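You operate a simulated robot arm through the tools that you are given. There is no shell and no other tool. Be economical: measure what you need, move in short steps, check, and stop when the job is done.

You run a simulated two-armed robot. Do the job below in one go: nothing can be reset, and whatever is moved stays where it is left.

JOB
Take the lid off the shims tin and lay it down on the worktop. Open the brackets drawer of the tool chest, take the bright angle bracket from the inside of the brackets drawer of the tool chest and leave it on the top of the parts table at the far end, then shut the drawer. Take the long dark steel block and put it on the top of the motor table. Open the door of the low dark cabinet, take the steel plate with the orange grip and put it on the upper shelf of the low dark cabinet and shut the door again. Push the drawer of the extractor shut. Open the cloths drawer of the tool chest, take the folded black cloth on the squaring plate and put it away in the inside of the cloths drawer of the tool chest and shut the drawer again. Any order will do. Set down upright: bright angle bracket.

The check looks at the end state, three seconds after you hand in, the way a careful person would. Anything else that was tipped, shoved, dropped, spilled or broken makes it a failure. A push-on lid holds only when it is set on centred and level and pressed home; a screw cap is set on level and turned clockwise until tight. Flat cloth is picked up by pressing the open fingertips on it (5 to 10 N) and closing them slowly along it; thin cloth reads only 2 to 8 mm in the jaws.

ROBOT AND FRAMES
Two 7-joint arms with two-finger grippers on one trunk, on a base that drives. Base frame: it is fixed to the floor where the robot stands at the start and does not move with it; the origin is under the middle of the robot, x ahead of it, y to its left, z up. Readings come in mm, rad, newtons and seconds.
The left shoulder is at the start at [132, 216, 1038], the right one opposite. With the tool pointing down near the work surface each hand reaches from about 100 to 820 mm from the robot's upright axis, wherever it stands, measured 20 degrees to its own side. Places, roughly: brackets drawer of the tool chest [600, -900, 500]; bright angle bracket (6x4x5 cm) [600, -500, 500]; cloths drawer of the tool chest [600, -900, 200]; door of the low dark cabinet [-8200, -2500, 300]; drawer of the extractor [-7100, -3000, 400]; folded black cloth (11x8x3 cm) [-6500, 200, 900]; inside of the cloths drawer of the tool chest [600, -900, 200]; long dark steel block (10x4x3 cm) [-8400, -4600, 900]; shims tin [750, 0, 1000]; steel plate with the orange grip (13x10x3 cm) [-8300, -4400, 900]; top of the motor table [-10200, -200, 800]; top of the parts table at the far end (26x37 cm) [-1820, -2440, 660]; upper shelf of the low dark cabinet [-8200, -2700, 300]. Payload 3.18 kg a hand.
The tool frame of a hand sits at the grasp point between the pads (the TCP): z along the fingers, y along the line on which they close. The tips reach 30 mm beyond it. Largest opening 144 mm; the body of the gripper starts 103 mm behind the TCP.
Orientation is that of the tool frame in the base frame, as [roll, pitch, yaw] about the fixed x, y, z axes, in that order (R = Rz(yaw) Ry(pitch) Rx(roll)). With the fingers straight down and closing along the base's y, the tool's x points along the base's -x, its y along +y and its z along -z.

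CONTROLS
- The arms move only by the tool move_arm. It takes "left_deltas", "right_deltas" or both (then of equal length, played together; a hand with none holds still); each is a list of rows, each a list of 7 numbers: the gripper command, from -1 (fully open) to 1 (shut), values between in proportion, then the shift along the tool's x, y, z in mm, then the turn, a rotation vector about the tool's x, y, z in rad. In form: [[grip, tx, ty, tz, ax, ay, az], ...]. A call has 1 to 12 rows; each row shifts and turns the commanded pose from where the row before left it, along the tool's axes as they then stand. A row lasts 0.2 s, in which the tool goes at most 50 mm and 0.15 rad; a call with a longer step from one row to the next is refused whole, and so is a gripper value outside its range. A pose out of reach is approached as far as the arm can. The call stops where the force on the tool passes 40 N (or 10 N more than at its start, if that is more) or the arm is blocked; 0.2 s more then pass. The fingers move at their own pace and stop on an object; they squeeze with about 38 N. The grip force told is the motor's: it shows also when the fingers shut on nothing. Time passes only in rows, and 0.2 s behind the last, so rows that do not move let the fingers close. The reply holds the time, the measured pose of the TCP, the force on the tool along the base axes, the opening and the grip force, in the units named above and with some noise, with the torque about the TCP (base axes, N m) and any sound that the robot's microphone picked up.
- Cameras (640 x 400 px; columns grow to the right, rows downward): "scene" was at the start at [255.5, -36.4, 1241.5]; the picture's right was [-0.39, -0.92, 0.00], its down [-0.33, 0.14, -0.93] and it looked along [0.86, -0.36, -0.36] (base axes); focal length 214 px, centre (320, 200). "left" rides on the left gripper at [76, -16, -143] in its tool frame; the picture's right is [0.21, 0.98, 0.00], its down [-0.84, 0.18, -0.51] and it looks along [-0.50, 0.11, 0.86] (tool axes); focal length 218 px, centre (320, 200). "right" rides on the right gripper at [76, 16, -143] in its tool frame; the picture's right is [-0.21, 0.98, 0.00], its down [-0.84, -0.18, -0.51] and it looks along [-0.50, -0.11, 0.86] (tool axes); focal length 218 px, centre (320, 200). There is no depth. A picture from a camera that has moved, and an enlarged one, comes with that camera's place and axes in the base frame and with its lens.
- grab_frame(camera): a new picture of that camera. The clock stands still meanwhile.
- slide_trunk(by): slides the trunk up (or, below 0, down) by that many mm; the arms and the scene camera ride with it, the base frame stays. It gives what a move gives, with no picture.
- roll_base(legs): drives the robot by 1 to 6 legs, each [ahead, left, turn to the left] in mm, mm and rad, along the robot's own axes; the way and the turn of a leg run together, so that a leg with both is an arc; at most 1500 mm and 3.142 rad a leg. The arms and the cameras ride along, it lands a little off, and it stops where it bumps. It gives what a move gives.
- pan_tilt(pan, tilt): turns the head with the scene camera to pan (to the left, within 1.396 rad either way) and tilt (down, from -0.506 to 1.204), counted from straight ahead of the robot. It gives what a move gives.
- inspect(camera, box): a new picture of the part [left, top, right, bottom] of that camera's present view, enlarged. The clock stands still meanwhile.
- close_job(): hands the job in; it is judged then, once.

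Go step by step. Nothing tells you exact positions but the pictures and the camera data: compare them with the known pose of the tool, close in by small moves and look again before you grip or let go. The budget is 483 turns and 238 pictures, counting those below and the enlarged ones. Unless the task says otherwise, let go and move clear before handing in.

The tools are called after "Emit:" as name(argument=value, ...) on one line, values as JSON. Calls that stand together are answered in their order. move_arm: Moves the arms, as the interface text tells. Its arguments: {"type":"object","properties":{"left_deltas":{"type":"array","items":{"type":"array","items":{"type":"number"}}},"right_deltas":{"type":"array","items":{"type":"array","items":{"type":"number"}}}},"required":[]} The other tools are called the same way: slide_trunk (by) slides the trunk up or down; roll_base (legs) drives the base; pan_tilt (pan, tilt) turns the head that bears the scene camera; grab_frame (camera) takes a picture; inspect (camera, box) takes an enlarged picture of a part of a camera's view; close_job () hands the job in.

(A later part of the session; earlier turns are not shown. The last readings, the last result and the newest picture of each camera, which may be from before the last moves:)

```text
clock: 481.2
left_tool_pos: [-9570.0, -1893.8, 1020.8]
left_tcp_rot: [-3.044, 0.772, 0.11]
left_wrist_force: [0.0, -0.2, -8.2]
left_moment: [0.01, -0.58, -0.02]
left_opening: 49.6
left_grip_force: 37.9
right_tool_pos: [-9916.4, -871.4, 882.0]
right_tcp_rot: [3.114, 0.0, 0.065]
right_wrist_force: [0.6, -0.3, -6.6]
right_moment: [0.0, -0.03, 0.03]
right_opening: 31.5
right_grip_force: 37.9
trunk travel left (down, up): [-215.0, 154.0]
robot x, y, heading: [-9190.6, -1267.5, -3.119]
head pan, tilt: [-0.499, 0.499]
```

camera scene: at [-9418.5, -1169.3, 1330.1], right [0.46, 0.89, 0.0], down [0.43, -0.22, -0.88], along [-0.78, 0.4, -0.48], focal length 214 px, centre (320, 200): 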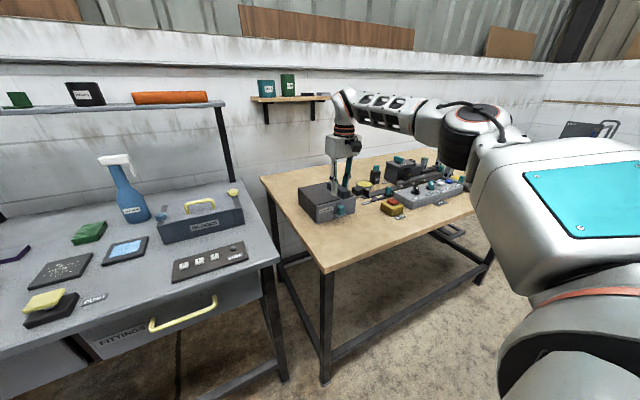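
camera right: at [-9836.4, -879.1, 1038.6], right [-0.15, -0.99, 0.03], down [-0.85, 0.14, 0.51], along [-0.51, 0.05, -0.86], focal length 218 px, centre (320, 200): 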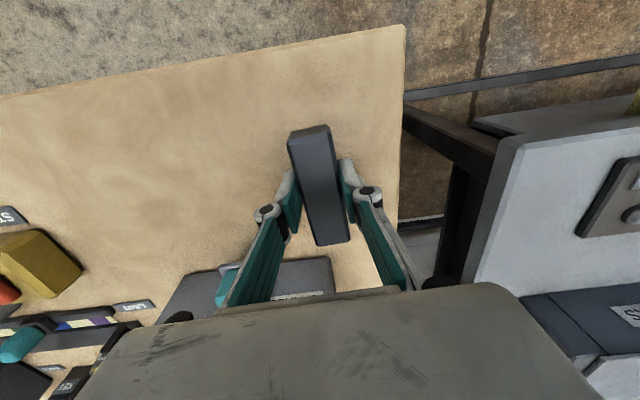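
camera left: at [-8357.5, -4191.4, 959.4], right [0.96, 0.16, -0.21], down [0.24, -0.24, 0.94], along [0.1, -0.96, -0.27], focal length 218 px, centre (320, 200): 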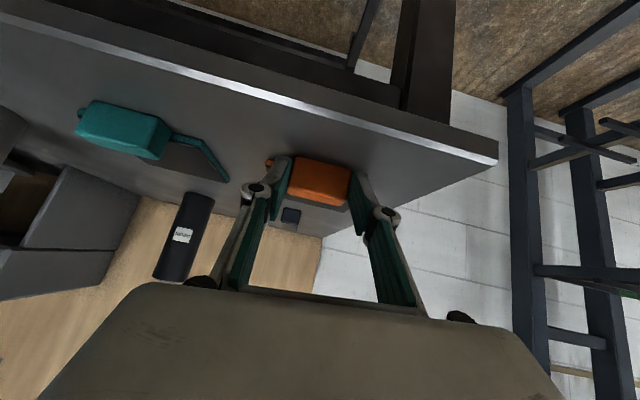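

Emit:
move_arm(right_deltas=[[1, 0, 0, 3, 0, 0, 0], [1, 0, 0, 3, 0, 0, 0], [1, 0, 0, 3, 0, 0, 0], [1, 0, 0, 0, 0, 0, 0]])

```text
clock: 482.2
left_tool_pos: [-9568.5, -1895.2, 1021.9]
left_tcp_rot: [-3.039, 0.776, 0.111]
left_wrist_force: [0.3, 0.0, -7.8]
left_moment: [-0.01, -0.6, 0.01]
left_opening: 49.8
left_grip_force: 37.9
right_tool_pos: [-9915.5, -872.7, 879.6]
right_tcp_rot: [3.116, 0.01, 0.062]
right_wrist_force: [-1.4, 5.3, 27.0]
right_moment: [0.69, 0.54, -0.06]
right_opening: 31.9
right_grip_force: 37.9
trunk travel left (down, up): [-215.0, 154.0]
robot x, y, heading: [-9191.6, -1269.3, -3.121]
head pan, tilt: [-0.499, 0.499]
```

Resting firmly on the table. I open a little and rise.

Emit:
move_arm(right_deltas=[[0.5, 0, 0, 0, 0, 0, 0], [0.2, 0, 0, 0, 0, 0, 0], [0.2, 0, 0, -10, 0, 0, 0], [0.2, 0, 0, -35, 0, 0, 0], [0.2, 0, 0, -40, 0, 0, 0], [0.2, 0, 0, -40, 0, 0, 0], [0.2, 0, 0, 0, 0, 0, 0]])

Emit:
grab_frame(camera="right")

```text
clock: 483.8
left_tool_pos: [-9570.3, -1893.4, 1020.3]
left_tcp_rot: [-3.043, 0.77, 0.111]
left_wrist_force: [-0.2, 0.0, -9.0]
left_moment: [0.01, -0.61, 0.0]
left_opening: 49.5
left_grip_force: 37.8
right_tool_pos: [-9915.3, -867.4, 999.0]
right_tcp_rot: [3.114, 0.001, 0.064]
right_wrist_force: [-1.1, 0.4, -0.5]
right_moment: [0.01, -0.02, -0.01]
right_opening: 57.7
right_grip_force: 0.0
trunk travel left (down, up): [-215.0, 154.0]
robot x, y, heading: [-9191.8, -1275.8, -3.116]
head pan, tilt: [-0.499, 0.499]
```

```text
92 pictures are left
camera right: at [-9837.7, -876.3, 1141.6], right [-0.15, -0.99, 0.03], down [-0.85, 0.14, 0.5], along [-0.5, 0.05, -0.86], focal length 218 px, centre (320, 200)
```

right: 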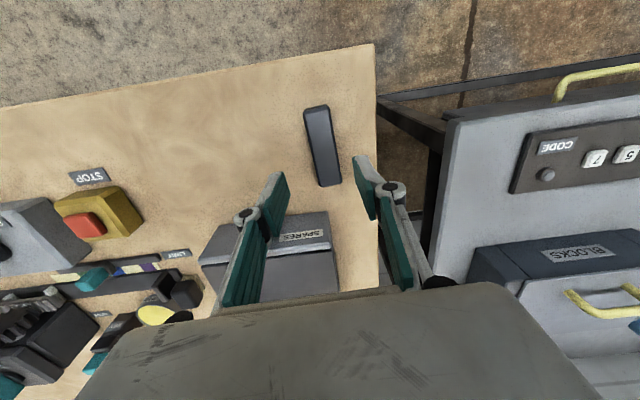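

The block lies on the motor table. Now the plate: I tuck the right hand back, turn to face the cabinet and drive in front of it on its +x side.

Emit:
move_arm(right_deltas=[[0, 45, 0, 0, 0, 0, 0], [0, 45, 0, 0, 0, 0, 0], [0, 45, 0, 0, 0, 0, 0], [0, 45, 0, 0, 0, 0, 0], [0, 45, 0, 0, 0, 0, 0], [0, 0, 0, 0, 0, 0, 0]])

Emit:
roll_base(legs=[[-250, 0, 0], [0, 0, 1.546], [610, 0, 0], [0, 1400, 0]])

```text
clock: 485.2
left_tool_pos: [-9570.1, -1894.2, 1018.7]
left_tcp_rot: [-3.041, 0.772, 0.11]
left_wrist_force: [0.0, -0.1, -8.3]
left_moment: [0.03, -0.58, 0.03]
left_opening: 49.3
left_grip_force: 37.8
right_tool_pos: [-9693.7, -855.1, 1000.6]
right_tcp_rot: [3.114, 0.0, 0.066]
right_wrist_force: [0.0, 0.0, 0.3]
right_moment: [-0.02, 0.0, 0.01]
right_opening: 72.0
right_grip_force: 0.0
trunk travel left (down, up): [-215.0, 154.0]
robot x, y, heading: [-9193.5, -1275.2, -3.119]
head pan, tilt: [-0.499, 0.499]
```

```text
clock: 506.0
left_tool_pos: [-6911.6, -2277.3, 1019.6]
left_tcp_rot: [-3.041, 0.772, 1.636]
left_wrist_force: [0.8, 0.1, -8.0]
left_moment: [0.62, -0.04, -0.04]
left_opening: 49.4
left_grip_force: 38.4
right_tool_pos: [-7956.0, -2353.7, 1001.2]
right_tcp_rot: [3.115, 0.001, 1.59]
right_wrist_force: [0.5, -0.4, -0.2]
right_moment: [0.03, 0.0, 0.03]
right_opening: 71.9
right_grip_force: 0.1
trunk travel left (down, up): [-215.0, 154.0]
robot x, y, heading: [-7517.1, -1871.8, -1.595]
head pan, tilt: [-0.499, 0.499]
```

Emit:
roll_base(legs=[[0, 0, 0.024]])

Emit:
slide_trunk(by=-200)

Emit:
move_arm(right_deltas=[[-0.2, 0, 0, 10, 0, -0.13, 0], [-0.2, 0, 0, 10, 0, -0.13, 0], [-0.2, 0, 0, 10, 0, -0.13, 0], [-0.2, 0, 0, 10, 0, -0.13, 0], [-0.2, 0, 0, 10, 0, -0.13, 0], [-0.2, 0, 0, 10, 0, -0.13, 0], [-0.2, 0, 0, 0, 0, 0, 0]])

```text
clock: 506.7
left_tool_pos: [-6903.5, -2262.9, 1020.0]
left_tcp_rot: [-3.041, 0.772, 1.658]
left_wrist_force: [0.7, -0.8, -8.7]
left_moment: [0.58, 0.02, 0.0]
left_opening: 49.4
left_grip_force: 38.0
right_tool_pos: [-7944.5, -2363.4, 1001.1]
right_tcp_rot: [3.114, 0.002, 1.616]
right_wrist_force: [-0.7, 0.3, -0.1]
right_moment: [0.01, 0.01, -0.04]
right_opening: 72.1
right_grip_force: 0.1
trunk travel left (down, up): [-215.0, 154.0]
robot x, y, heading: [-7513.3, -1871.2, -1.567]
head pan, tilt: [-0.499, 0.499]
```

```text
clock: 508.9
left_tool_pos: [-6903.2, -2231.7, 637.5]
left_tcp_rot: [-3.093, 0.094, 1.632]
left_wrist_force: [-0.4, -0.3, -8.2]
left_moment: [0.31, 0.01, 0.0]
left_opening: 49.4
left_grip_force: 38.1
right_tool_pos: [-7945.4, -2317.2, 618.6]
right_tcp_rot: [3.08, -0.538, 1.619]
right_wrist_force: [-0.2, -0.1, -0.1]
right_moment: [0.01, 0.02, -0.01]
right_opening: 72.0
right_grip_force: 0.1
trunk travel left (down, up): [-15.0, 354.0]
robot x, y, heading: [-7513.4, -1867.8, -1.573]
head pan, tilt: [-0.499, 0.499]
```

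```text
clock: 510.5
left_tool_pos: [-6902.4, -2238.7, 633.7]
left_tcp_rot: [-3.094, 0.08, 1.636]
left_wrist_force: [0.0, -0.1, -8.5]
left_moment: [0.28, 0.01, 0.01]
left_opening: 49.4
left_grip_force: 38.1
right_tool_pos: [-8005.2, -2334.5, 565.9]
right_tcp_rot: [3.089, 0.237, 1.583]
right_wrist_force: [0.6, 0.3, -0.6]
right_moment: [-0.01, 0.04, -0.01]
right_opening: 86.3
right_grip_force: 0.0
right hand out of reach, approached as far as the arm can: row 1, 2, 3, 4
trunk travel left (down, up): [-15.0, 354.0]
robot x, y, heading: [-7517.0, -1870.6, -1.57]
head pan, tilt: [-0.499, 0.499]
```

Emit:
move_arm(right_deltas=[[-0.2, 0, 0, 0, 0, -0.13, 0], [-0.2, 0, 0, 0, 0, -0.13, 0], [-0.2, 0, 0, 0, 0, -0.13, 0], [-0.2, 0, 0, 0, 0, -0.13, 0], [-0.2, 0, 0, 0, 0, 0, 0]])

Emit:
grab_frame(camera="right")

```text
clock: 511.7
left_tool_pos: [-6903.0, -2237.7, 633.7]
left_tcp_rot: [-3.096, 0.081, 1.636]
left_wrist_force: [0.5, -0.7, -7.7]
left_moment: [0.3, 0.0, 0.01]
left_opening: 49.6
left_grip_force: 38.0
right_tool_pos: [-8004.3, -2334.1, 564.5]
right_tcp_rot: [3.071, 0.759, 1.548]
right_wrist_force: [0.1, -0.5, 0.9]
right_moment: [0.02, 0.01, -0.01]
right_opening: 86.6
right_grip_force: 0.1
trunk travel left (down, up): [-15.0, 354.0]
robot x, y, heading: [-7519.6, -1873.1, -1.569]
head pan, tilt: [-0.499, 0.499]
```

```text
91 pictures are left
camera right: at [-7994.4, -2180.8, 615.7], right [0.97, -0.13, 0.19], down [-0.22, -0.27, 0.94], along [-0.07, -0.95, -0.29], focal length 218 px, centre (320, 200)
```

right: 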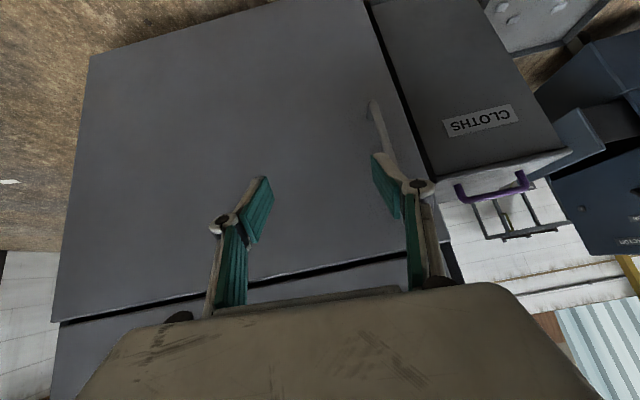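

Emit:
roll_base(legs=[[0, 94, 0]])

Emit:
move_arm(right_deltas=[[-0.2, 16, 0, 18, 0, 0, 0], [-0.2, 16, 0, 18, 0, 0, 0], [-0.2, 16, 0, 18, 0, 0, 0], [-0.2, 0, 0, 0, 0, 0, 0]])

Emit:
grab_frame(camera="right")

```text
clock: 513.2
left_tool_pos: [-6808.2, -2238.7, 632.7]
left_tcp_rot: [-3.097, 0.08, 1.634]
left_wrist_force: [-0.3, 0.3, -8.3]
left_moment: [0.3, 0.0, 0.0]
left_opening: 49.5
left_grip_force: 37.9
right_tool_pos: [-7911.9, -2333.3, 563.8]
right_tcp_rot: [3.073, 0.756, 1.546]
right_wrist_force: [0.6, 0.0, -0.1]
right_moment: [0.03, 0.04, -0.01]
right_opening: 86.7
right_grip_force: 0.1
trunk travel left (down, up): [-15.0, 354.0]
robot x, y, heading: [-7422.9, -1870.4, -1.574]
head pan, tilt: [-0.499, 0.499]
```

```text
clock: 514.2
left_tool_pos: [-6809.2, -2237.1, 633.4]
left_tcp_rot: [-3.098, 0.08, 1.637]
left_wrist_force: [-0.3, -0.3, -8.7]
left_moment: [0.27, -0.03, 0.01]
left_opening: 49.6
left_grip_force: 38.1
right_tool_pos: [-7907.1, -2334.5, 494.0]
right_tcp_rot: [3.072, 0.756, 1.546]
right_wrist_force: [0.5, -0.4, -0.4]
right_moment: [0.0, 0.02, -0.01]
right_opening: 86.3
right_grip_force: 0.0
trunk travel left (down, up): [-15.0, 354.0]
robot x, y, heading: [-7421.5, -1871.4, -1.565]
head pan, tilt: [-0.499, 0.499]
```

```text
90 pictures are left
camera right: at [-7896.7, -2182.0, 544.7], right [0.97, -0.13, 0.19], down [-0.22, -0.27, 0.94], along [-0.07, -0.95, -0.29], focal length 218 px, centre (320, 200)
```

right: 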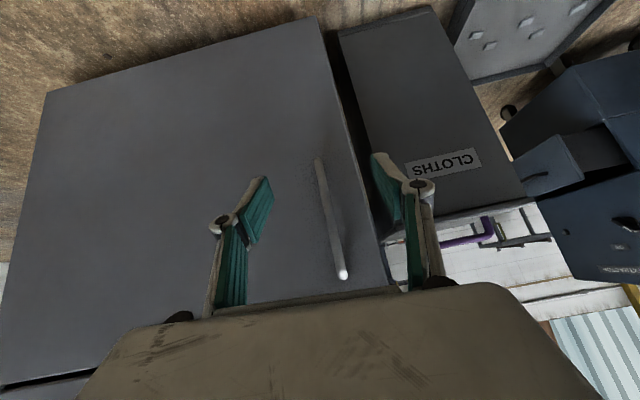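

The handle is between the fingers. I advance and close.

Emit:
roll_base(legs=[[122, 0, 0]])

Emit:
move_arm(right_deltas=[[0.3, 0, 0, 0, 0, 0, 0], [0.7, 0, 0, 0, 0, 0, 0], [1, 0, 0, 0, 0, 0, 0], [1, 0, 0, 0, 0, 0, 0]])

```text
clock: 515.4
left_tool_pos: [-6808.8, -2359.9, 632.7]
left_tcp_rot: [-3.096, 0.079, 1.636]
left_wrist_force: [0.3, -0.1, -9.2]
left_moment: [0.32, -0.02, 0.03]
left_opening: 49.8
left_grip_force: 38.4
right_tool_pos: [-7907.0, -2454.8, 493.7]
right_tcp_rot: [3.07, 0.752, 1.546]
right_wrist_force: [0.3, -0.2, 0.1]
right_moment: [0.05, 0.02, 0.01]
right_opening: 86.4
right_grip_force: 0.0
trunk travel left (down, up): [-15.0, 354.0]
robot x, y, heading: [-7420.6, -1991.3, -1.567]
head pan, tilt: [-0.499, 0.499]
```

```text
clock: 516.4
left_tool_pos: [-6809.7, -2359.9, 634.2]
left_tcp_rot: [-3.096, 0.08, 1.634]
left_wrist_force: [-0.2, 0.5, -8.2]
left_moment: [0.3, 0.01, -0.01]
left_opening: 49.3
left_grip_force: 37.8
right_tool_pos: [-7909.8, -2455.9, 493.3]
right_tcp_rot: [3.077, 0.756, 1.549]
right_wrist_force: [-12.6, -1.4, -3.6]
right_moment: [0.06, 1.62, -0.08]
right_opening: 11.8
right_grip_force: 41.6
trunk travel left (down, up): [-15.0, 354.0]
robot x, y, heading: [-7422.6, -1995.9, -1.574]
head pan, tilt: [-0.499, 0.499]
```

Emit:
roll_base(legs=[[-60, -4, 0], [-60, -12, 0]])

Emit:
roll_base(legs=[[-60, -18, 0], [-50, -20, 0]])

Emit:
pan_tilt(pan=-0.6, tilt=0.7)

Emit:
grab_frame(camera="scene")

```text
clock: 518.1
left_tool_pos: [-6826.8, -2243.5, 631.6]
left_tcp_rot: [-3.093, 0.078, 1.634]
left_wrist_force: [-0.2, -0.2, -8.6]
left_moment: [0.32, -0.01, -0.01]
left_opening: 49.5
left_grip_force: 38.6
right_tool_pos: [-7931.9, -2340.8, 493.7]
right_tcp_rot: [3.1, 0.76, 1.564]
right_wrist_force: [0.1, 1.0, -1.5]
right_moment: [-0.11, 1.45, 0.0]
right_opening: 11.3
right_grip_force: 41.3
trunk travel left (down, up): [-15.0, 354.0]
robot x, y, heading: [-7440.9, -1877.6, -1.57]
head pan, tilt: [-0.499, 0.499]
stopped in leg 2: the force on the tool passed its limit at 42 N (the readings are from after the stop); the commanded pose is now the measured one
```

```text
clock: 519.8
left_tool_pos: [-6867.2, -2131.1, 632.5]
left_tcp_rot: [-3.091, 0.077, 1.634]
left_wrist_force: [-0.7, 0.5, -8.9]
left_moment: [0.3, 0.0, 0.03]
left_opening: 49.4
left_grip_force: 37.5
right_tool_pos: [-7979.0, -2231.0, 494.0]
right_tcp_rot: [3.12, 0.764, 1.573]
right_wrist_force: [-0.6, -0.1, -3.7]
right_moment: [-0.11, 0.81, 0.04]
right_opening: 10.8
right_grip_force: 41.0
trunk travel left (down, up): [-15.0, 354.0]
robot x, y, heading: [-7480.7, -1765.4, -1.573]
head pan, tilt: [-0.499, 0.499]
stopped in leg 2: the force on the tool passed its limit at 42 N (the readings are from after the stop); the commanded pose is now the measured one
```

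```text
clock: 520.5
left_tool_pos: [-6865.8, -2131.9, 632.9]
left_tcp_rot: [-3.091, 0.078, 1.631]
left_wrist_force: [0.0, 0.1, -8.2]
left_moment: [0.31, 0.0, -0.03]
left_opening: 49.5
left_grip_force: 38.9
right_tool_pos: [-7977.6, -2231.0, 493.7]
right_tcp_rot: [3.119, 0.764, 1.569]
right_wrist_force: [-0.9, 0.0, -5.3]
right_moment: [-0.07, 0.86, 0.02]
right_opening: 10.9
right_grip_force: 40.8
trunk travel left (down, up): [-15.0, 354.0]
robot x, y, heading: [-7479.8, -1766.1, -1.573]
head pan, tilt: [-0.6, 0.7]
```

```text
89 pictures are left
camera scene: at [-7526.6, -2115.5, 1068.6], right [-0.83, 0.56, 0.0], down [0.36, 0.53, -0.77], along [-0.43, -0.63, -0.64], focal length 214 px, centre (320, 200)
```

scene: 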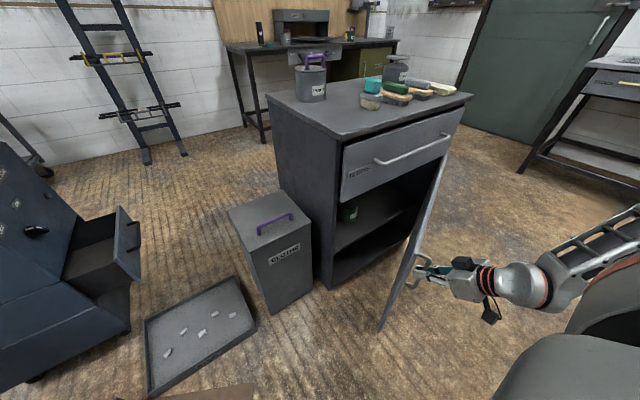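

Door at about 30°. I release, go around the door's edge and sweep it open from inside.

Emit:
move_arm(right_deltas=[[0, 0, 0, 0, 0, 0, 0], [-0.2, 0, 0, -40, 0, 0, 0], [-0.2, 0, 0, -40, 0, 0, 0], [1, 0, 0, 0, 0, 0, 0], [1, 0, 0, 0, 0, 0, 0]])

Emit:
roll_base(legs=[[0, 190, 0], [200, 0, 0]])

Emit:
move_arm(right_deltas=[[1, 0, -40, 0, 0, 0, 0], [1, 0, -40, 0, 0, 0, 0], [1, 0, -40, 0, 0, 0, 0], [1, 0, -40, 0, 0, 0, 0], [1, 0, -40, 0, 0, 0, 0], [1, 0, -40, 0, 0, 0, 0], [1, 0, -40, 0, 0, 0, 0], [1, 0, 0, 0, 0, 0, 0]])

Emit:
grab_frame(camera="scene")

```text
clock: 521.7
left_tool_pos: [-6866.3, -2131.1, 631.9]
left_tcp_rot: [-3.094, 0.079, 1.633]
left_wrist_force: [0.0, -0.5, -9.0]
left_moment: [0.33, 0.01, -0.02]
left_opening: 49.5
left_grip_force: 38.5
right_tool_pos: [-7979.3, -2176.1, 553.7]
right_tcp_rot: [3.118, 0.762, 1.567]
right_wrist_force: [-0.1, 0.3, 0.1]
right_moment: [-0.01, 0.01, 0.02]
right_opening: 0.3
right_grip_force: 30.3
trunk travel left (down, up): [-15.0, 354.0]
robot x, y, heading: [-7478.7, -1764.1, -1.571]
head pan, tilt: [-0.6, 0.7]
```

```text
clock: 523.8
left_tool_pos: [-6704.7, -2129.4, 630.1]
left_tcp_rot: [-3.066, 0.07, 1.623]
left_wrist_force: [-1.1, -0.7, -9.0]
left_moment: [0.31, -0.11, -0.04]
left_opening: 50.4
left_grip_force: 38.2
right_tool_pos: [-7805.4, -2175.6, 552.4]
right_tcp_rot: [3.12, 0.763, 1.57]
right_wrist_force: [-0.8, 0.0, -0.6]
right_moment: [0.01, 0.02, 0.01]
right_opening: 0.0
right_grip_force: 30.4
trunk travel left (down, up): [-15.0, 354.0]
robot x, y, heading: [-7302.9, -1762.9, -1.568]
head pan, tilt: [-0.6, 0.7]
stopped in leg 1: the force on the tool passed its limit at 47 N (the readings are from after the stop); the commanded pose is now the measured one
```

```text
clock: 525.6
left_tool_pos: [-6704.2, -2128.4, 629.9]
left_tcp_rot: [-3.068, 0.072, 1.621]
left_wrist_force: [-6.3, -1.2, -8.5]
left_moment: [0.2, 0.43, -0.22]
left_opening: 50.4
left_grip_force: 38.4
right_tool_pos: [-8083.4, -2181.7, 549.7]
right_tcp_rot: [3.118, 0.766, 1.572]
right_wrist_force: [0.0, -0.7, -0.5]
right_moment: [-0.04, 0.06, -0.02]
right_opening: 0.1
right_grip_force: 30.6
right hand out of reach, approached as far as the arm can: row 3
trunk travel left (down, up): [-15.0, 354.0]
robot x, y, heading: [-7308.2, -1765.5, -1.57]
head pan, tilt: [-0.6, 0.7]
```

```text
88 pictures are left
camera scene: at [-7353.1, -2115.0, 1068.6], right [-0.83, 0.56, 0.0], down [0.36, 0.53, -0.76], along [-0.43, -0.63, -0.64], focal length 214 px, centre (320, 200)
```

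scene: 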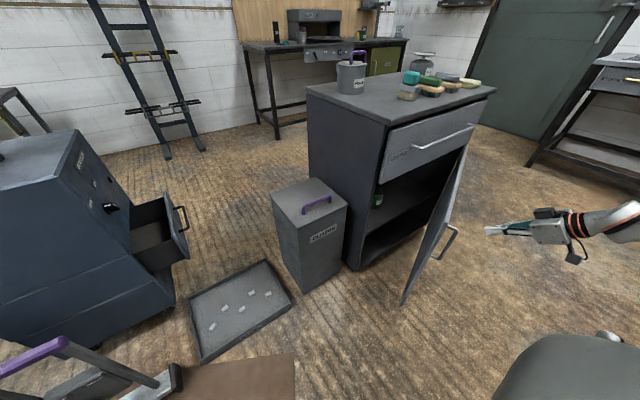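

The left hand touched the purple-handled stand; I back away from it at once and look at it.

Emit:
roll_base(legs=[[0, -120, 0]])

Emit:
pan_tilt(pan=0.5, tilt=0.7)

Emit:
grab_frame(camera="scene")

```text
clock: 527.3
left_tool_pos: [-6825.6, -2130.3, 630.5]
left_tcp_rot: [-3.067, 0.072, 1.621]
left_wrist_force: [-0.2, 0.6, -8.5]
left_moment: [0.28, -0.09, 0.0]
left_opening: 50.2
left_grip_force: 37.8
right_tool_pos: [-8203.7, -2181.0, 549.7]
right_tcp_rot: [3.118, 0.765, 1.569]
right_wrist_force: [-0.6, 0.1, 0.1]
right_moment: [0.0, -0.01, -0.01]
right_opening: 0.0
right_grip_force: 30.5
trunk travel left (down, up): [-15.0, 354.0]
robot x, y, heading: [-7424.6, -1767.0, -1.571]
head pan, tilt: [-0.6, 0.7]
```

```text
clock: 528.7
left_tool_pos: [-6824.4, -2129.7, 629.7]
left_tcp_rot: [-3.067, 0.073, 1.622]
left_wrist_force: [0.6, 0.2, -9.3]
left_moment: [0.34, -0.06, -0.02]
left_opening: 50.2
left_grip_force: 37.8
right_tool_pos: [-8204.3, -2181.9, 548.5]
right_tcp_rot: [3.12, 0.765, 1.571]
right_wrist_force: [-0.4, -0.2, 0.0]
right_moment: [0.02, 0.01, -0.01]
right_opening: 0.1
right_grip_force: 30.9
trunk travel left (down, up): [-15.0, 354.0]
robot x, y, heading: [-7423.6, -1763.8, -1.572]
head pan, tilt: [0.499, 0.7]
```

```text
87 pictures are left
camera scene: at [-7385.3, -2119.4, 1068.6], right [-0.88, -0.48, 0.0], down [-0.31, 0.57, -0.76], along [0.37, -0.67, -0.64], focal length 214 px, centre (320, 200)
```

scene: 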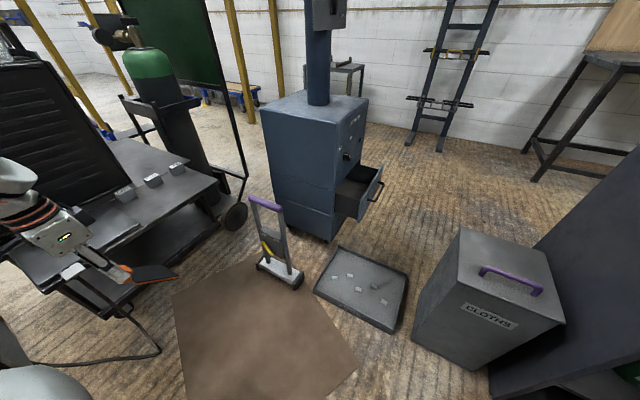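

The stand is upright and unmoved (the contact was with the heavy welder cart). Now I bring the right hand back around the door's edge with the arm only.

Emit:
move_arm(right_deltas=[[1, 30, 0, -30, 0, 0, 0], [1, 15, 40, -15, 0, 0, 0], [1, 0, 45, 0, 0, 0, 0], [1, 0, 45, 0, 0, 0, 0], [1, 0, 45, 0, 0, 0, 0], [1, 0, 45, 0, 0, 0, 0], [1, 0, 45, 0, 0, 0, 0], [1, 0, 45, 0, 0, 0, 0], [1, 0, 45, 0, 0, 0, 0], [1, 0, 30, 0, 0, 0, 0], [1, 0, 0, 0, 0, 0, 0]])

Emit:
roll_base(legs=[[210, 0, 0]])

Emit:
pan_tilt(pan=-0.5, tilt=0.7)

Emit:
grab_frame(camera="scene")

```text
clock: 531.1
left_tool_pos: [-6825.0, -2129.8, 631.3]
left_tcp_rot: [-3.066, 0.072, 1.621]
left_wrist_force: [-0.8, -0.4, -8.4]
left_moment: [0.36, -0.1, -0.02]
left_opening: 50.0
left_grip_force: 37.7
right_tool_pos: [-7886.0, -2108.9, 528.0]
right_tcp_rot: [3.116, 0.765, 1.569]
right_wrist_force: [-0.1, 0.5, 0.3]
right_moment: [-0.04, 0.02, -0.01]
right_opening: 0.0
right_grip_force: 31.1
right hand out of reach, approached as far as the arm can: row 8, 9, 10
trunk travel left (down, up): [-15.0, 354.0]
robot x, y, heading: [-7423.2, -1768.0, -1.567]
head pan, tilt: [0.499, 0.7]
```

```text
clock: 532.6
left_tool_pos: [-6825.5, -2306.2, 630.7]
left_tcp_rot: [-3.066, 0.07, 1.618]
left_wrist_force: [-0.2, 0.6, -8.1]
left_moment: [0.28, -0.1, -0.02]
left_opening: 49.7
left_grip_force: 38.1
right_tool_pos: [-7877.1, -2282.4, 527.6]
right_tcp_rot: [3.082, 0.765, 1.549]
right_wrist_force: [2.0, 1.5, -0.3]
right_moment: [-0.02, -0.05, 0.01]
right_opening: 0.0
right_grip_force: 30.5
trunk travel left (down, up): [-15.0, 354.0]
robot x, y, heading: [-7424.7, -1942.7, -1.574]
head pan, tilt: [0.499, 0.7]
stopped in leg 1: the force on the tool passed its limit at 55 N (the readings are from after the stop); the commanded pose is now the measured one
```

```text
clock: 533.8
left_tool_pos: [-6825.3, -2306.6, 630.9]
left_tcp_rot: [-3.068, 0.071, 1.619]
left_wrist_force: [-0.6, -0.1, -9.0]
left_moment: [0.29, -0.07, 0.01]
left_opening: 49.8
left_grip_force: 37.2
right_tool_pos: [-7877.8, -2284.8, 527.2]
right_tcp_rot: [3.085, 0.763, 1.548]
right_wrist_force: [1.5, 1.0, 0.8]
right_moment: [0.0, -0.05, 0.01]
right_opening: 0.4
right_grip_force: 30.8
trunk travel left (down, up): [-15.0, 354.0]
robot x, y, heading: [-7423.7, -1940.4, -1.578]
head pan, tilt: [-0.499, 0.7]
```

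```text
86 pictures are left
camera scene: at [-7466.8, -2295.5, 1068.7], right [-0.88, 0.48, 0.0], down [0.31, 0.57, -0.76], along [-0.37, -0.67, -0.64], focal length 214 px, centre (320, 200)
```

scene: 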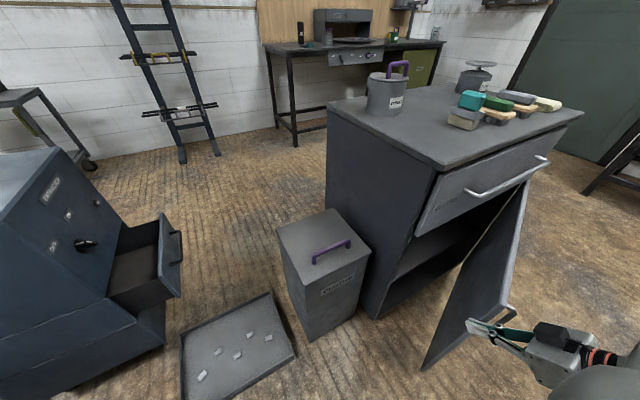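

The hand is right at the door's edge. I pull the left hand inward, then step back and 80 mm further left to get around the edge.

Emit:
move_arm(left_deltas=[[1, 0, -35, 0, 0, 0, 0], [1, 0, -35, 0, 0, 0, 0], [1, 0, -35, 0, 0, 0, 0], [1, 0, 0, 0, 0, 0, 0]])

Emit:
roll_base(legs=[[-50, 0, 0], [0, 85, 0], [190, 0, 0]])

Emit:
grab_frame(camera="scene")

```text
clock: 534.8
left_tool_pos: [-6925.0, -2324.0, 604.6]
left_tcp_rot: [-3.063, 0.076, 1.619]
left_wrist_force: [-0.2, -0.8, -8.5]
left_moment: [0.32, -0.06, 0.0]
left_opening: 50.1
left_grip_force: 38.2
left hand out of reach, approached as far as the arm can: row 1, 2, 3
right_tool_pos: [-7878.5, -2283.6, 528.2]
right_tcp_rot: [3.086, 0.763, 1.549]
right_wrist_force: [3.4, 0.3, 0.5]
right_moment: [-0.01, 0.01, -0.02]
right_opening: 0.0
right_grip_force: 30.8
trunk travel left (down, up): [-15.0, 354.0]
robot x, y, heading: [-7426.3, -1944.3, -1.574]
head pan, tilt: [-0.499, 0.7]
```

```text
clock: 537.9
left_tool_pos: [-6837.8, -2462.3, 603.8]
left_tcp_rot: [-3.063, 0.077, 1.623]
left_wrist_force: [0.2, -0.3, -8.5]
left_moment: [0.32, -0.05, -0.02]
left_opening: 49.8
left_grip_force: 38.1
right_tool_pos: [-7791.2, -2423.7, 527.5]
right_tcp_rot: [3.085, 0.763, 1.551]
right_wrist_force: [-0.2, -0.1, -0.1]
right_moment: [-0.02, -0.03, 0.02]
right_opening: 0.0
right_grip_force: 30.6
trunk travel left (down, up): [-15.0, 354.0]
robot x, y, heading: [-7338.4, -2081.9, -1.564]
head pan, tilt: [-0.499, 0.7]
```

```text
85 pictures are left
camera scene: at [-7379.6, -2434.8, 1068.5], right [-0.88, 0.48, 0.0], down [0.31, 0.57, -0.76], along [-0.36, -0.67, -0.64], focal length 214 px, centre (320, 200)
```

scene: 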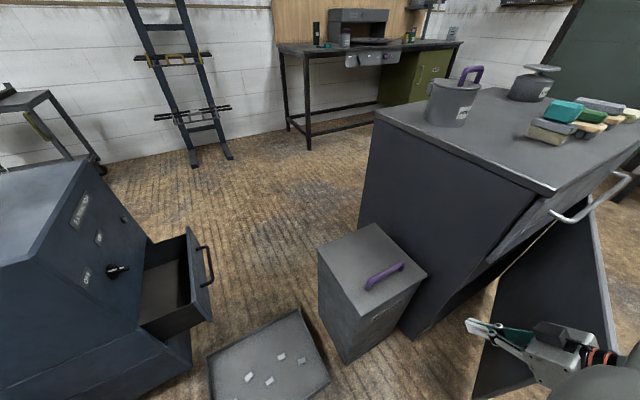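

Now the hand is inside the door's edge. I sweep toward -x.

Emit:
move_arm(right_deltas=[[1, 0, -40, 0, 0, 0, 0], [1, 0, -40, 0, 0, 0, 0], [1, 0, -40, 0, 0, 0, 0], [1, 0, -40, 0, 0, 0, 0], [1, 0, -40, 0, 0, 0, 0], [1, 0, -40, 0, 0, 0, 0], [1, 0, -40, 0, 0, 0, 0], [1, 0, -40, 0, 0, 0, 0], [1, 0, -40, 0, 0, 0, 0], [1, 0, -40, 0, 0, 0, 0], [1, 0, 0, 0, 0, 0, 0]])

Emit:
grab_frame(camera="scene")

```text
clock: 538.5
left_tool_pos: [-6837.8, -2461.2, 604.9]
left_tcp_rot: [-3.063, 0.072, 1.623]
left_wrist_force: [-0.1, 0.3, -8.5]
left_moment: [0.32, -0.11, 0.0]
left_opening: 49.7
left_grip_force: 38.0
right_tool_pos: [-7834.6, -2424.4, 524.1]
right_tcp_rot: [3.052, 0.762, 1.527]
right_wrist_force: [0.3, 0.7, 0.6]
right_moment: [-0.01, -0.04, 0.0]
right_opening: 0.1
right_grip_force: 30.6
trunk travel left (down, up): [-15.0, 354.0]
robot x, y, heading: [-7337.6, -2077.8, -1.569]
head pan, tilt: [-0.499, 0.7]
stopped in row 2 (right hand): the force on the tool passed its limit at 79 N (the readings are from after the stop); the commanded pose is now the measured one
```

```text
84 pictures are left
camera scene: at [-7380.4, -2434.8, 1068.5], right [-0.88, 0.48, 0.0], down [0.31, 0.57, -0.76], along [-0.36, -0.67, -0.64], focal length 214 px, centre (320, 200)
```

scene: 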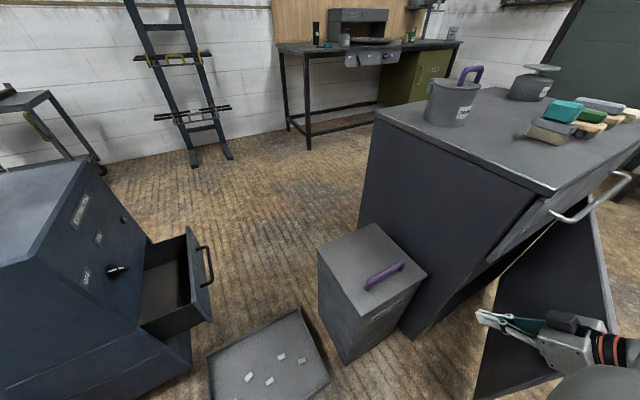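

The tilted forearm catches the door's edge. I straighten the hand to point down (wrist above the door's top), then sweep.

Emit:
move_arm(right_deltas=[[1, 0, 40, 0, 0, 0, 0], [1, 0, 0, 0, 0, 0.127, 0], [1, 0, 0, 0, 0, 0.127, 0], [1, 0, 0, 0, 0, 0.127, 0], [1, 0, 0, 0, 0, 0.127, 0], [1, 0, 0, 0, 0, 0.127, 0], [1, 0, 0, 0, 0, 0.127, 0], [1, 0, 0, 0, 0, 0, 0]])

Emit:
move_arm(right_deltas=[[1, 0, -40, 0, 0, 0, 0], [1, 0, -40, 0, 0, 0, 0], [1, 0, -40, 0, 0, 0, 0], [1, 0, -40, 0, 0, 0, 0], [1, 0, -40, 0, 0, 0, 0], [1, 0, -40, 0, 0, 0, 0], [1, 0, -40, 0, 0, 0, 0], [1, 0, -40, 0, 0, 0, 0], [1, 0, 0, 0, 0, 0, 0]])

Emit:
grab_frame(camera="scene")

```text
clock: 540.2
left_tool_pos: [-6838.0, -2460.1, 604.2]
left_tcp_rot: [-3.063, 0.075, 1.623]
left_wrist_force: [-0.4, -0.5, -8.7]
left_moment: [0.31, -0.09, -0.01]
left_opening: 50.0
left_grip_force: 38.4
right_tool_pos: [-7814.2, -2424.1, 508.5]
right_tcp_rot: [3.077, 0.001, 1.591]
right_wrist_force: [0.5, 0.1, 0.1]
right_moment: [-0.03, 0.01, -0.01]
right_opening: 0.0
right_grip_force: 30.9
right hand out of reach, approached as far as the arm can: row 2, 3, 4
trunk travel left (down, up): [-15.0, 354.0]
robot x, y, heading: [-7341.0, -2081.0, -1.571]
head pan, tilt: [-0.499, 0.7]
```

```text
clock: 541.5
left_tool_pos: [-6824.7, -2453.2, 604.5]
left_tcp_rot: [-3.047, 0.084, 1.633]
left_wrist_force: [1.5, 1.3, -8.2]
left_moment: [0.28, -0.01, 0.01]
left_opening: 50.0
left_grip_force: 38.3
right_tool_pos: [-7893.8, -2437.0, 517.2]
right_tcp_rot: [2.922, 0.043, 1.727]
right_wrist_force: [-0.1, -0.7, -0.7]
right_moment: [0.0, -0.02, 0.02]
right_opening: 0.1
right_grip_force: 30.8
trunk travel left (down, up): [-15.0, 354.0]
robot x, y, heading: [-7336.1, -2078.8, -1.558]
head pan, tilt: [-0.499, 0.7]
stopped in row 6 (right hand): the arm was blocked; the commanded pose is now the measured one
```

```text
83 pictures are left
camera scene: at [-7359.0, -2426.3, 1074.2], right [-0.88, 0.47, 0.01], down [0.29, 0.56, -0.77], along [-0.37, -0.68, -0.63], focal length 214 px, centre (320, 200)
```

scene: 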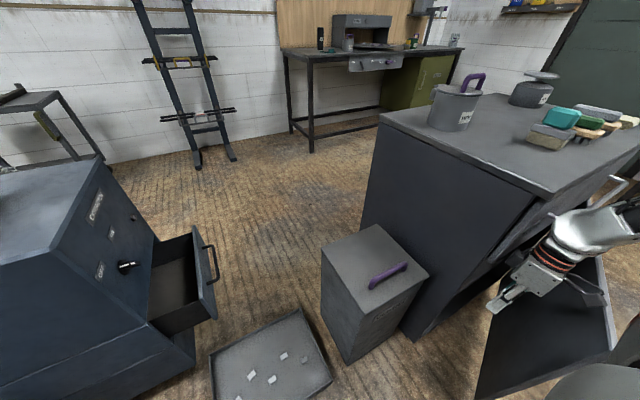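

Too close for this sweep. I step the hand out, back the base up 230 mm, extend the arm ahead again, and sweep as I did the first time.

Emit:
move_arm(right_deltas=[[1, 0, 40, 0, 0, 0, 0], [1, 0, 40, 0, 0.1, 0, 0.06], [1, 0, 20, 0, 0.1, 0, 0.06], [1, 0, 0, 0, 0, -0.04, 0], [1, 0, 0, 0, 0, 0, 0]])

Emit:
roll_base(legs=[[-240, 0, -0.012]])

Emit:
move_arm(right_deltas=[[1, -40, 0, 0, 0, 0, 0], [1, -40, 0, 0, 0, 0, 0], [1, -40, 0, 0, 0, 0, 0], [1, -40, 0, 0, 0, 0, 0], [1, -40, 0, 0, 0, 0, 0], [1, 0, 0, 0, 0, 0, 0]])

Emit:
grab_frame(camera="scene")

```text
clock: 542.7
left_tool_pos: [-6831.9, -2456.5, 603.7]
left_tcp_rot: [-3.062, 0.073, 1.63]
left_wrist_force: [0.4, -0.9, -9.4]
left_moment: [0.37, -0.08, 0.0]
left_opening: 49.8
left_grip_force: 38.3
right_tool_pos: [-7806.6, -2418.2, 518.5]
right_tcp_rot: [3.097, 0.038, 1.592]
right_wrist_force: [0.2, 1.4, -0.8]
right_moment: [0.02, -0.03, -0.01]
right_opening: 0.0
right_grip_force: 30.9
right hand out of reach, approached as far as the arm can: row 4
trunk travel left (down, up): [-15.0, 354.0]
robot x, y, heading: [-7338.5, -2080.0, -1.562]
head pan, tilt: [-0.499, 0.7]
```

```text
clock: 544.5
left_tool_pos: [-6838.5, -2221.8, 603.7]
left_tcp_rot: [-3.063, 0.073, 1.615]
left_wrist_force: [0.8, 0.0, -7.7]
left_moment: [0.3, -0.07, 0.01]
left_opening: 49.9
left_grip_force: 37.8
right_tool_pos: [-7812.4, -2170.3, 518.9]
right_tcp_rot: [3.101, 0.038, 1.576]
right_wrist_force: [0.6, 0.2, -0.5]
right_moment: [-0.01, -0.02, 0.01]
right_opening: 0.0
right_grip_force: 30.5
trunk travel left (down, up): [-15.0, 354.0]
robot x, y, heading: [-7338.3, -1839.2, -1.574]
head pan, tilt: [-0.499, 0.7]
```

```text
clock: 545.9
left_tool_pos: [-6838.6, -2222.4, 604.3]
left_tcp_rot: [-3.062, 0.073, 1.614]
left_wrist_force: [-0.4, 0.2, -8.3]
left_moment: [0.33, -0.08, 0.01]
left_opening: 49.8
left_grip_force: 37.7
right_tool_pos: [-7812.0, -2368.4, 527.6]
right_tcp_rot: [3.1, 0.039, 1.576]
right_wrist_force: [0.4, 0.7, 0.3]
right_moment: [-0.01, 0.06, -0.02]
right_opening: 0.3
right_grip_force: 30.8
trunk travel left (down, up): [-15.0, 354.0]
robot x, y, heading: [-7338.0, -1838.5, -1.576]
head pan, tilt: [-0.499, 0.7]
```

```text
82 pictures are left
camera scene: at [-7379.9, -2192.7, 1068.7], right [-0.88, 0.48, 0.0], down [0.31, 0.56, -0.76], along [-0.37, -0.67, -0.64], focal length 214 px, centre (320, 200)
```

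scene: 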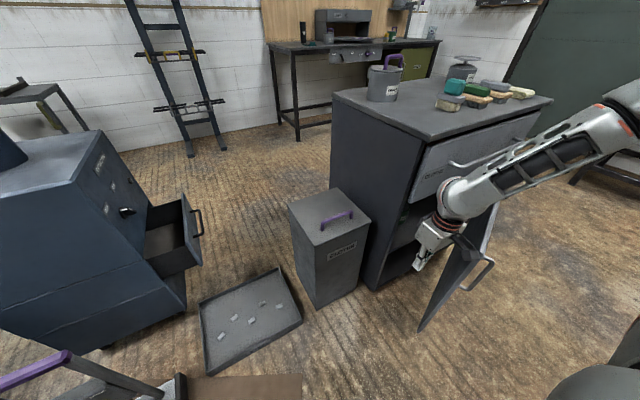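

Emit:
move_arm(right_deltas=[[1, 0, -40, 0, 0, 0, 0], [1, 0, -40, 0, 0, 0, 0], [1, 0, -40, 0, 0, 0, 0], [1, 0, -40, 0, 0, 0, 0], [1, 0, -40, 0, 0, 0, 0], [1, 0, -40, 0, 0, 0, 0], [1, 0, -40, 0, 0, 0, 0], [1, 0, -40, 0, 0, 0, 0], [1, 0, 0, 0, 0, 0, 0]])

Emit:
roll_base(legs=[[0, -300, 0]])

Emit:
grab_frame(camera="scene")

```text
clock: 547.9
left_tool_pos: [-6838.5, -2222.2, 605.3]
left_tcp_rot: [-3.064, 0.074, 1.617]
left_wrist_force: [0.6, -0.1, -8.9]
left_moment: [0.32, -0.05, -0.03]
left_opening: 49.5
left_grip_force: 37.8
right_tool_pos: [-8132.2, -2372.9, 513.1]
right_tcp_rot: [3.1, 0.036, 1.578]
right_wrist_force: [0.1, -0.1, 0.6]
right_moment: [-0.01, 0.0, 0.02]
right_opening: 0.0
right_grip_force: 31.2
trunk travel left (down, up): [-15.0, 354.0]
robot x, y, heading: [-7334.4, -1838.9, -1.579]
head pan, tilt: [-0.499, 0.7]
```

```text
clock: 551.1
left_tool_pos: [-7134.2, -2217.3, 603.3]
left_tcp_rot: [-3.063, 0.076, 1.623]
left_wrist_force: [0.3, 0.0, -9.2]
left_moment: [0.28, -0.03, -0.01]
left_opening: 49.6
left_grip_force: 38.1
right_tool_pos: [-8428.1, -2374.7, 512.6]
right_tcp_rot: [3.1, 0.037, 1.582]
right_wrist_force: [1.3, 0.2, 1.4]
right_moment: [0.12, 0.11, 0.03]
right_opening: 0.1
right_grip_force: 30.9
trunk travel left (down, up): [-15.0, 354.0]
robot x, y, heading: [-7637.2, -1837.4, -1.566]
head pan, tilt: [-0.499, 0.7]
```

```text
81 pictures are left
camera scene: at [-7676.3, -2192.3, 1068.7], right [-0.88, 0.48, 0.0], down [0.31, 0.57, -0.77], along [-0.37, -0.67, -0.64], focal length 214 px, centre (320, 200)
```

scene: 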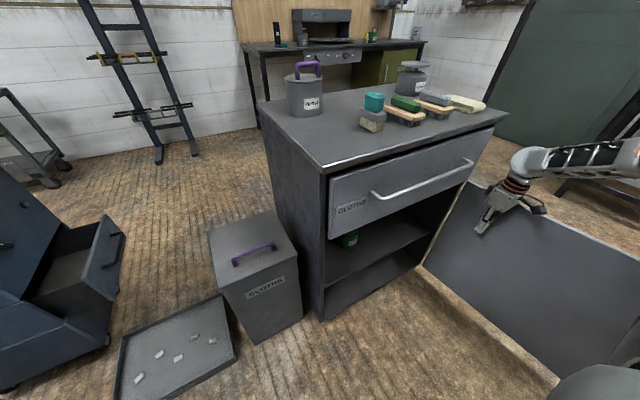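

The door is wide open. For the shelf I need the plate in a hand that works on its inner side; I first try to free the left arm from its awkward configuration by raising the trunk and lifting it high.

Emit:
slide_trunk(by=200)

Emit:
move_arm(left_deltas=[[1, 0, 0, -40, 0, 0, 0], [1, 0, 0, -40, 0, 0, 0], [1, 0, 0, -40, 0, 0, 0], [1, 0, 0, -40, 0, 0, 0], [1, 0, 0, -40, 0, 0, 0], [1, 0, 0, -40, 0, 0, 0], [1, 0, 0, -40, 0, 0, 0], [1, 0, 0, -40, 0, 0, 0], [1, 0, 0, 0, 0, 0, 0]])

Emit:
move_arm(left_deltas=[[1, 0, -40, 0, 0, 0, 0], [1, 0, -40, 0, 0, 0, 0], [1, 0, -40, 0, 0, 0, 0], [1, 0, -40, 0, 0, 0, 0], [1, 0, -40, 0, 0, 0, 0], [1, 0, -40, 0, 0, 0, 0], [1, 0, 0, 0, 0, 0, 0]])

```text
clock: 553.3
left_tool_pos: [-7133.3, -2258.4, 988.2]
left_tcp_rot: [-3.021, 0.704, 1.638]
left_wrist_force: [0.4, -0.5, -8.4]
left_moment: [0.62, -0.08, 0.0]
left_opening: 50.0
left_grip_force: 38.2
right_tool_pos: [-8427.3, -2410.0, 806.4]
right_tcp_rot: [3.102, 0.238, 1.583]
right_wrist_force: [-0.3, 0.1, -0.2]
right_moment: [-0.02, 0.0, 0.0]
right_opening: 0.0
right_grip_force: 30.5
trunk travel left (down, up): [-215.0, 154.0]
robot x, y, heading: [-7636.0, -1838.2, -1.572]
head pan, tilt: [-0.499, 0.7]
```

```text
clock: 555.3
left_tool_pos: [-7102.4, -2235.5, 986.8]
left_tcp_rot: [-3.019, 0.707, 1.639]
left_wrist_force: [0.1, -0.5, -9.4]
left_moment: [0.63, -0.07, 0.01]
left_opening: 49.7
left_grip_force: 38.2
left hand out of reach, approached as far as the arm can: row 1, 2, 3, 4, 5, 6, 7, 8
right_tool_pos: [-8426.5, -2409.7, 807.0]
right_tcp_rot: [3.101, 0.239, 1.585]
right_wrist_force: [0.2, 0.1, -0.2]
right_moment: [0.03, 0.0, -0.01]
right_opening: 0.0
right_grip_force: 30.9
trunk travel left (down, up): [-215.0, 154.0]
robot x, y, heading: [-7634.7, -1839.7, -1.568]
head pan, tilt: [-0.499, 0.7]
```

```text
clock: 556.9
left_tool_pos: [-7277.7, -2335.1, 1004.3]
left_tcp_rot: [-3.022, 0.7, 1.64]
left_wrist_force: [0.9, -0.2, -7.4]
left_moment: [0.61, -0.05, 0.04]
left_opening: 49.6
left_grip_force: 38.1
left hand out of reach, approached as far as the arm can: row 1, 2, 3, 4, 5, 6
right_tool_pos: [-8427.2, -2411.3, 808.0]
right_tcp_rot: [3.102, 0.238, 1.582]
right_wrist_force: [0.1, -0.6, -0.7]
right_moment: [0.01, 0.0, 0.0]
right_opening: 0.1
right_grip_force: 30.9
trunk travel left (down, up): [-215.0, 154.0]
robot x, y, heading: [-7633.6, -1839.6, -1.572]
head pan, tilt: [-0.499, 0.7]
```

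Inward works when the arm is further ahead. I zoom into the shelf to see how much room there is on its +x side.

Emit:
inspect(camera="scene", box=[280, 150, 460, 310])

```text
2.50 times, centred on (370, 230) of scene
camera zoom: at [-7676.2, -1996.5, 1312.6], right [-0.88, 0.48, 0.0], down [0.31, 0.57, -0.77], along [-0.37, -0.67, -0.64], focal length 536 px, centre (195, 125)
```

zoom: 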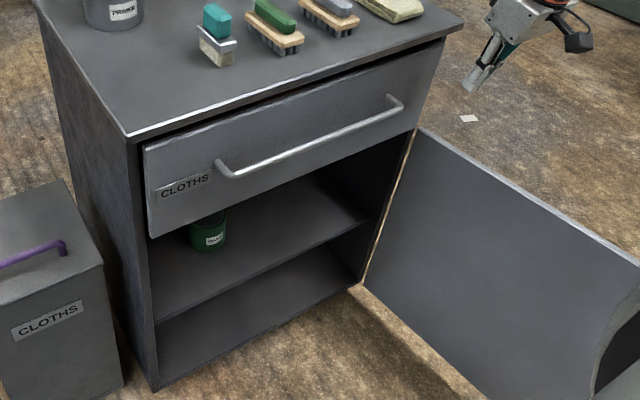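

There is enough room: the shelf is at z ≈ 295, a cup stands at about [-8072, -2650]. I tuck the right arm inward above the door's top and shift the robot so the left hand faces the shelf.

Emit:
move_arm(right_deltas=[[1, 20, 40, -20, 0, 0.12, 0], [1, 20, 40, -20, 0, 0.12, 0], [1, 20, 40, 0, 0, 0, 0], [1, 0, 45, 0, 0, 0, 0], [1, 0, 45, 0, 0, 0, 0], [1, 0, 45, 0, 0, 0, 0], [1, 0, 45, 0, 0, 0, 0], [1, 0, 45, 0, 0, 0, 0], [1, 0, 45, 0, 0, 0, 0], [1, 0, 45, 0, 0, 0, 0], [1, 0, 0, 0, 0, 0, 0]])

Emit:
move_arm(left_deltas=[[1, -25, 0, 25, 0, 0, 0], [1, -25, 0, 25, 0, 0, 0], [1, -15, -25, 15, 0, 0, 0], [1, 0, -35, 0, 0, 0, 0], [1, 0, -35, 0, 0, 0, 0], [1, 0, 0, 0, 0, 0, 0]])

```text
clock: 559.3
left_tool_pos: [-7278.2, -2333.7, 1005.4]
left_tcp_rot: [-3.021, 0.704, 1.638]
left_wrist_force: [0.5, 0.5, -8.6]
left_moment: [0.63, -0.04, 0.01]
left_opening: 49.6
left_grip_force: 38.5
right_tool_pos: [-7997.0, -2335.4, 858.1]
right_tcp_rot: [3.102, 0.0, 1.592]
right_wrist_force: [0.3, 0.1, 0.4]
right_moment: [-0.02, 0.01, -0.01]
right_opening: 0.0
right_grip_force: 31.0
trunk travel left (down, up): [-215.0, 154.0]
robot x, y, heading: [-7636.4, -1840.1, -1.564]
head pan, tilt: [-0.499, 0.7]
```

```text
clock: 560.7
left_tool_pos: [-7371.0, -2425.7, 1004.5]
left_tcp_rot: [-3.02, 0.704, 1.639]
left_wrist_force: [0.1, -0.6, -9.1]
left_moment: [0.62, -0.06, 0.02]
left_opening: 49.9
left_grip_force: 38.3
right_tool_pos: [-7997.6, -2336.0, 859.1]
right_tcp_rot: [3.103, -0.002, 1.592]
right_wrist_force: [0.0, -0.3, -0.3]
right_moment: [0.02, 0.03, -0.01]
right_opening: 0.0
right_grip_force: 30.6
trunk travel left (down, up): [-215.0, 154.0]
robot x, y, heading: [-7633.0, -1835.0, -1.576]
head pan, tilt: [-0.499, 0.7]
```

Now the left hand is at a good inner position. I lower trunk and arm here, in the open, before moving in front of the shelf.

Emit:
slide_trunk(by=-200)

Emit:
move_arm(left_deltas=[[1, 25, 0, 25, 0, 0, 0], [1, 25, 0, 25, 0, 0, 0], [1, 25, 0, 25, 0, 0, 0], [1, 25, 0, 25, 0, 0, 0], [1, 25, 0, 25, 0, 0, 0], [1, 25, 0, 25, 0, 0, 0], [1, 25, 0, 25, 0, 0, 0], [1, 25, 0, 25, 0, 0, 0], [1, 0, 0, 0, 0, 0, 0]])

```text
clock: 562.9
left_tool_pos: [-7371.3, -2412.5, 669.5]
left_tcp_rot: [-3.044, 0.386, 1.626]
left_wrist_force: [-0.4, -0.4, -7.7]
left_moment: [0.49, -0.06, 0.01]
left_opening: 49.6
left_grip_force: 38.4
right_tool_pos: [-7995.8, -2334.7, 658.5]
right_tcp_rot: [3.101, 0.002, 1.592]
right_wrist_force: [0.4, 0.6, -0.4]
right_moment: [-0.02, 0.02, -0.02]
right_opening: 0.0
right_grip_force: 30.1
trunk travel left (down, up): [-15.0, 354.0]
robot x, y, heading: [-7632.7, -1841.2, -1.576]
head pan, tilt: [-0.499, 0.7]
```

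```text
clock: 564.9
left_tool_pos: [-7382.3, -2369.9, 547.0]
left_tcp_rot: [-3.045, 0.381, 1.625]
left_wrist_force: [0.4, 0.7, -7.9]
left_moment: [0.5, -0.08, -0.01]
left_opening: 49.7
left_grip_force: 37.9
left hand out of reach, approached as far as the arm can: row 1, 2, 4, 5, 6, 7, 8
right_tool_pos: [-7995.0, -2334.8, 657.3]
right_tcp_rot: [3.103, -0.001, 1.593]
right_wrist_force: [0.6, 0.4, -0.5]
right_moment: [-0.02, 0.01, 0.02]
right_opening: 0.0
right_grip_force: 30.4
trunk travel left (down, up): [-15.0, 354.0]
robot x, y, heading: [-7634.0, -1839.9, -1.57]
head pan, tilt: [-0.499, 0.7]
```

Emit:
move_arm(left_deltas=[[1, 0, 0, 0, 0, -0.13, 0], [1, 0, 0, 0, 0, -0.13, 0], [1, 0, 0, 0, 0, -0.13, 0], [1, -20, 0, 20, 0, 0, 0], [1, 10, 0, 35, 0, 0, 0], [1, 20, 0, 30, 0, 0, 0], [1, 25, 0, 25, 0, 0, 0], [1, 25, 0, 25, 0, 0, 0], [1, 25, 0, 25, 0, 0, 0], [1, 25, 0, 25, 0, 0, 0], [1, 0, 0, 0, 0, 0, 0]])

```text
clock: 567.3
left_tool_pos: [-7385.0, -2399.3, 513.9]
left_tcp_rot: [-3.045, 0.382, 1.625]
left_wrist_force: [0.2, -1.2, -8.8]
left_moment: [0.51, -0.04, 0.0]
left_opening: 49.7
left_grip_force: 37.9
left hand out of reach, approached as far as the arm can: row 1, 2, 3, 5, 6, 7, 8, 9, 10
right_tool_pos: [-7995.7, -2335.1, 657.4]
right_tcp_rot: [3.103, -0.002, 1.594]
right_wrist_force: [1.0, 0.5, 0.5]
right_moment: [0.02, -0.03, 0.0]
right_opening: 0.0
right_grip_force: 30.5
trunk travel left (down, up): [-15.0, 354.0]
robot x, y, heading: [-7632.9, -1838.1, -1.564]
head pan, tilt: [-0.499, 0.7]
```

The left wrist cannot tilt down there. I test whether the right hand can reach the shelf level with the tilt, before handing the plate over.

Emit:
move_arm(right_deltas=[[1, 20, 0, 0, 0, -0.13, 0], [1, 20, 0, 0, 0, -0.13, 0], [1, 0, 0, 0, 0, -0.13, 0], [1, 0, 0, 0, 0, -0.13, 0], [1, 0, 0, 0, 0, -0.13, 0], [1, 0, 0, 0, 0, -0.13, 0], [1, 22, 0, 25, 0, 0, 0], [1, 22, 0, 25, 0, 0, 0], [1, 22, 0, 25, 0, 0, 0], [1, 22, 0, 25, 0, 0, 0], [1, 22, 0, 25, 0, 0, 0], [1, 0, 0, 0, 0, 0, 0]])

Emit:
move_arm(right_deltas=[[1, 22, 0, 25, 0, 0, 0], [1, 22, 0, 25, 0, 0, 0], [1, 22, 0, 25, 0, 0, 0], [1, 22, 0, 25, 0, 0, 0], [1, 0, 0, 0, 0, 0, 0]])

```text
clock: 569.9
left_tool_pos: [-7385.0, -2399.1, 514.1]
left_tcp_rot: [-3.045, 0.382, 1.628]
left_wrist_force: [0.3, -1.5, -8.5]
left_moment: [0.48, -0.09, 0.01]
left_opening: 49.7
left_grip_force: 37.7
right_tool_pos: [-8052.7, -2431.7, 466.6]
right_tcp_rot: [3.088, 0.779, 1.555]
right_wrist_force: [-0.4, 0.3, -0.4]
right_moment: [0.02, 0.04, -0.03]
right_opening: 0.0
right_grip_force: 31.1
right hand out of reach, approached as far as the arm can: row 1, 2, 3, 4, 5, 6
trunk travel left (down, up): [-15.0, 354.0]
robot x, y, heading: [-7636.5, -1836.1, -1.571]
head pan, tilt: [-0.499, 0.7]
```

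```text
clock: 571.1
left_tool_pos: [-7385.4, -2399.2, 513.4]
left_tcp_rot: [-3.045, 0.383, 1.628]
left_wrist_force: [-1.2, 0.1, -7.2]
left_moment: [0.48, -0.07, 0.0]
left_opening: 49.7
left_grip_force: 38.2
right_tool_pos: [-8046.4, -2439.2, 332.9]
right_tcp_rot: [3.087, 0.778, 1.554]
right_wrist_force: [0.4, -0.2, 0.2]
right_moment: [0.01, 0.0, -0.02]
right_opening: 0.1
right_grip_force: 30.9
trunk travel left (down, up): [-15.0, 354.0]
robot x, y, heading: [-7635.2, -1838.6, -1.566]
head pan, tilt: [-0.499, 0.7]
```

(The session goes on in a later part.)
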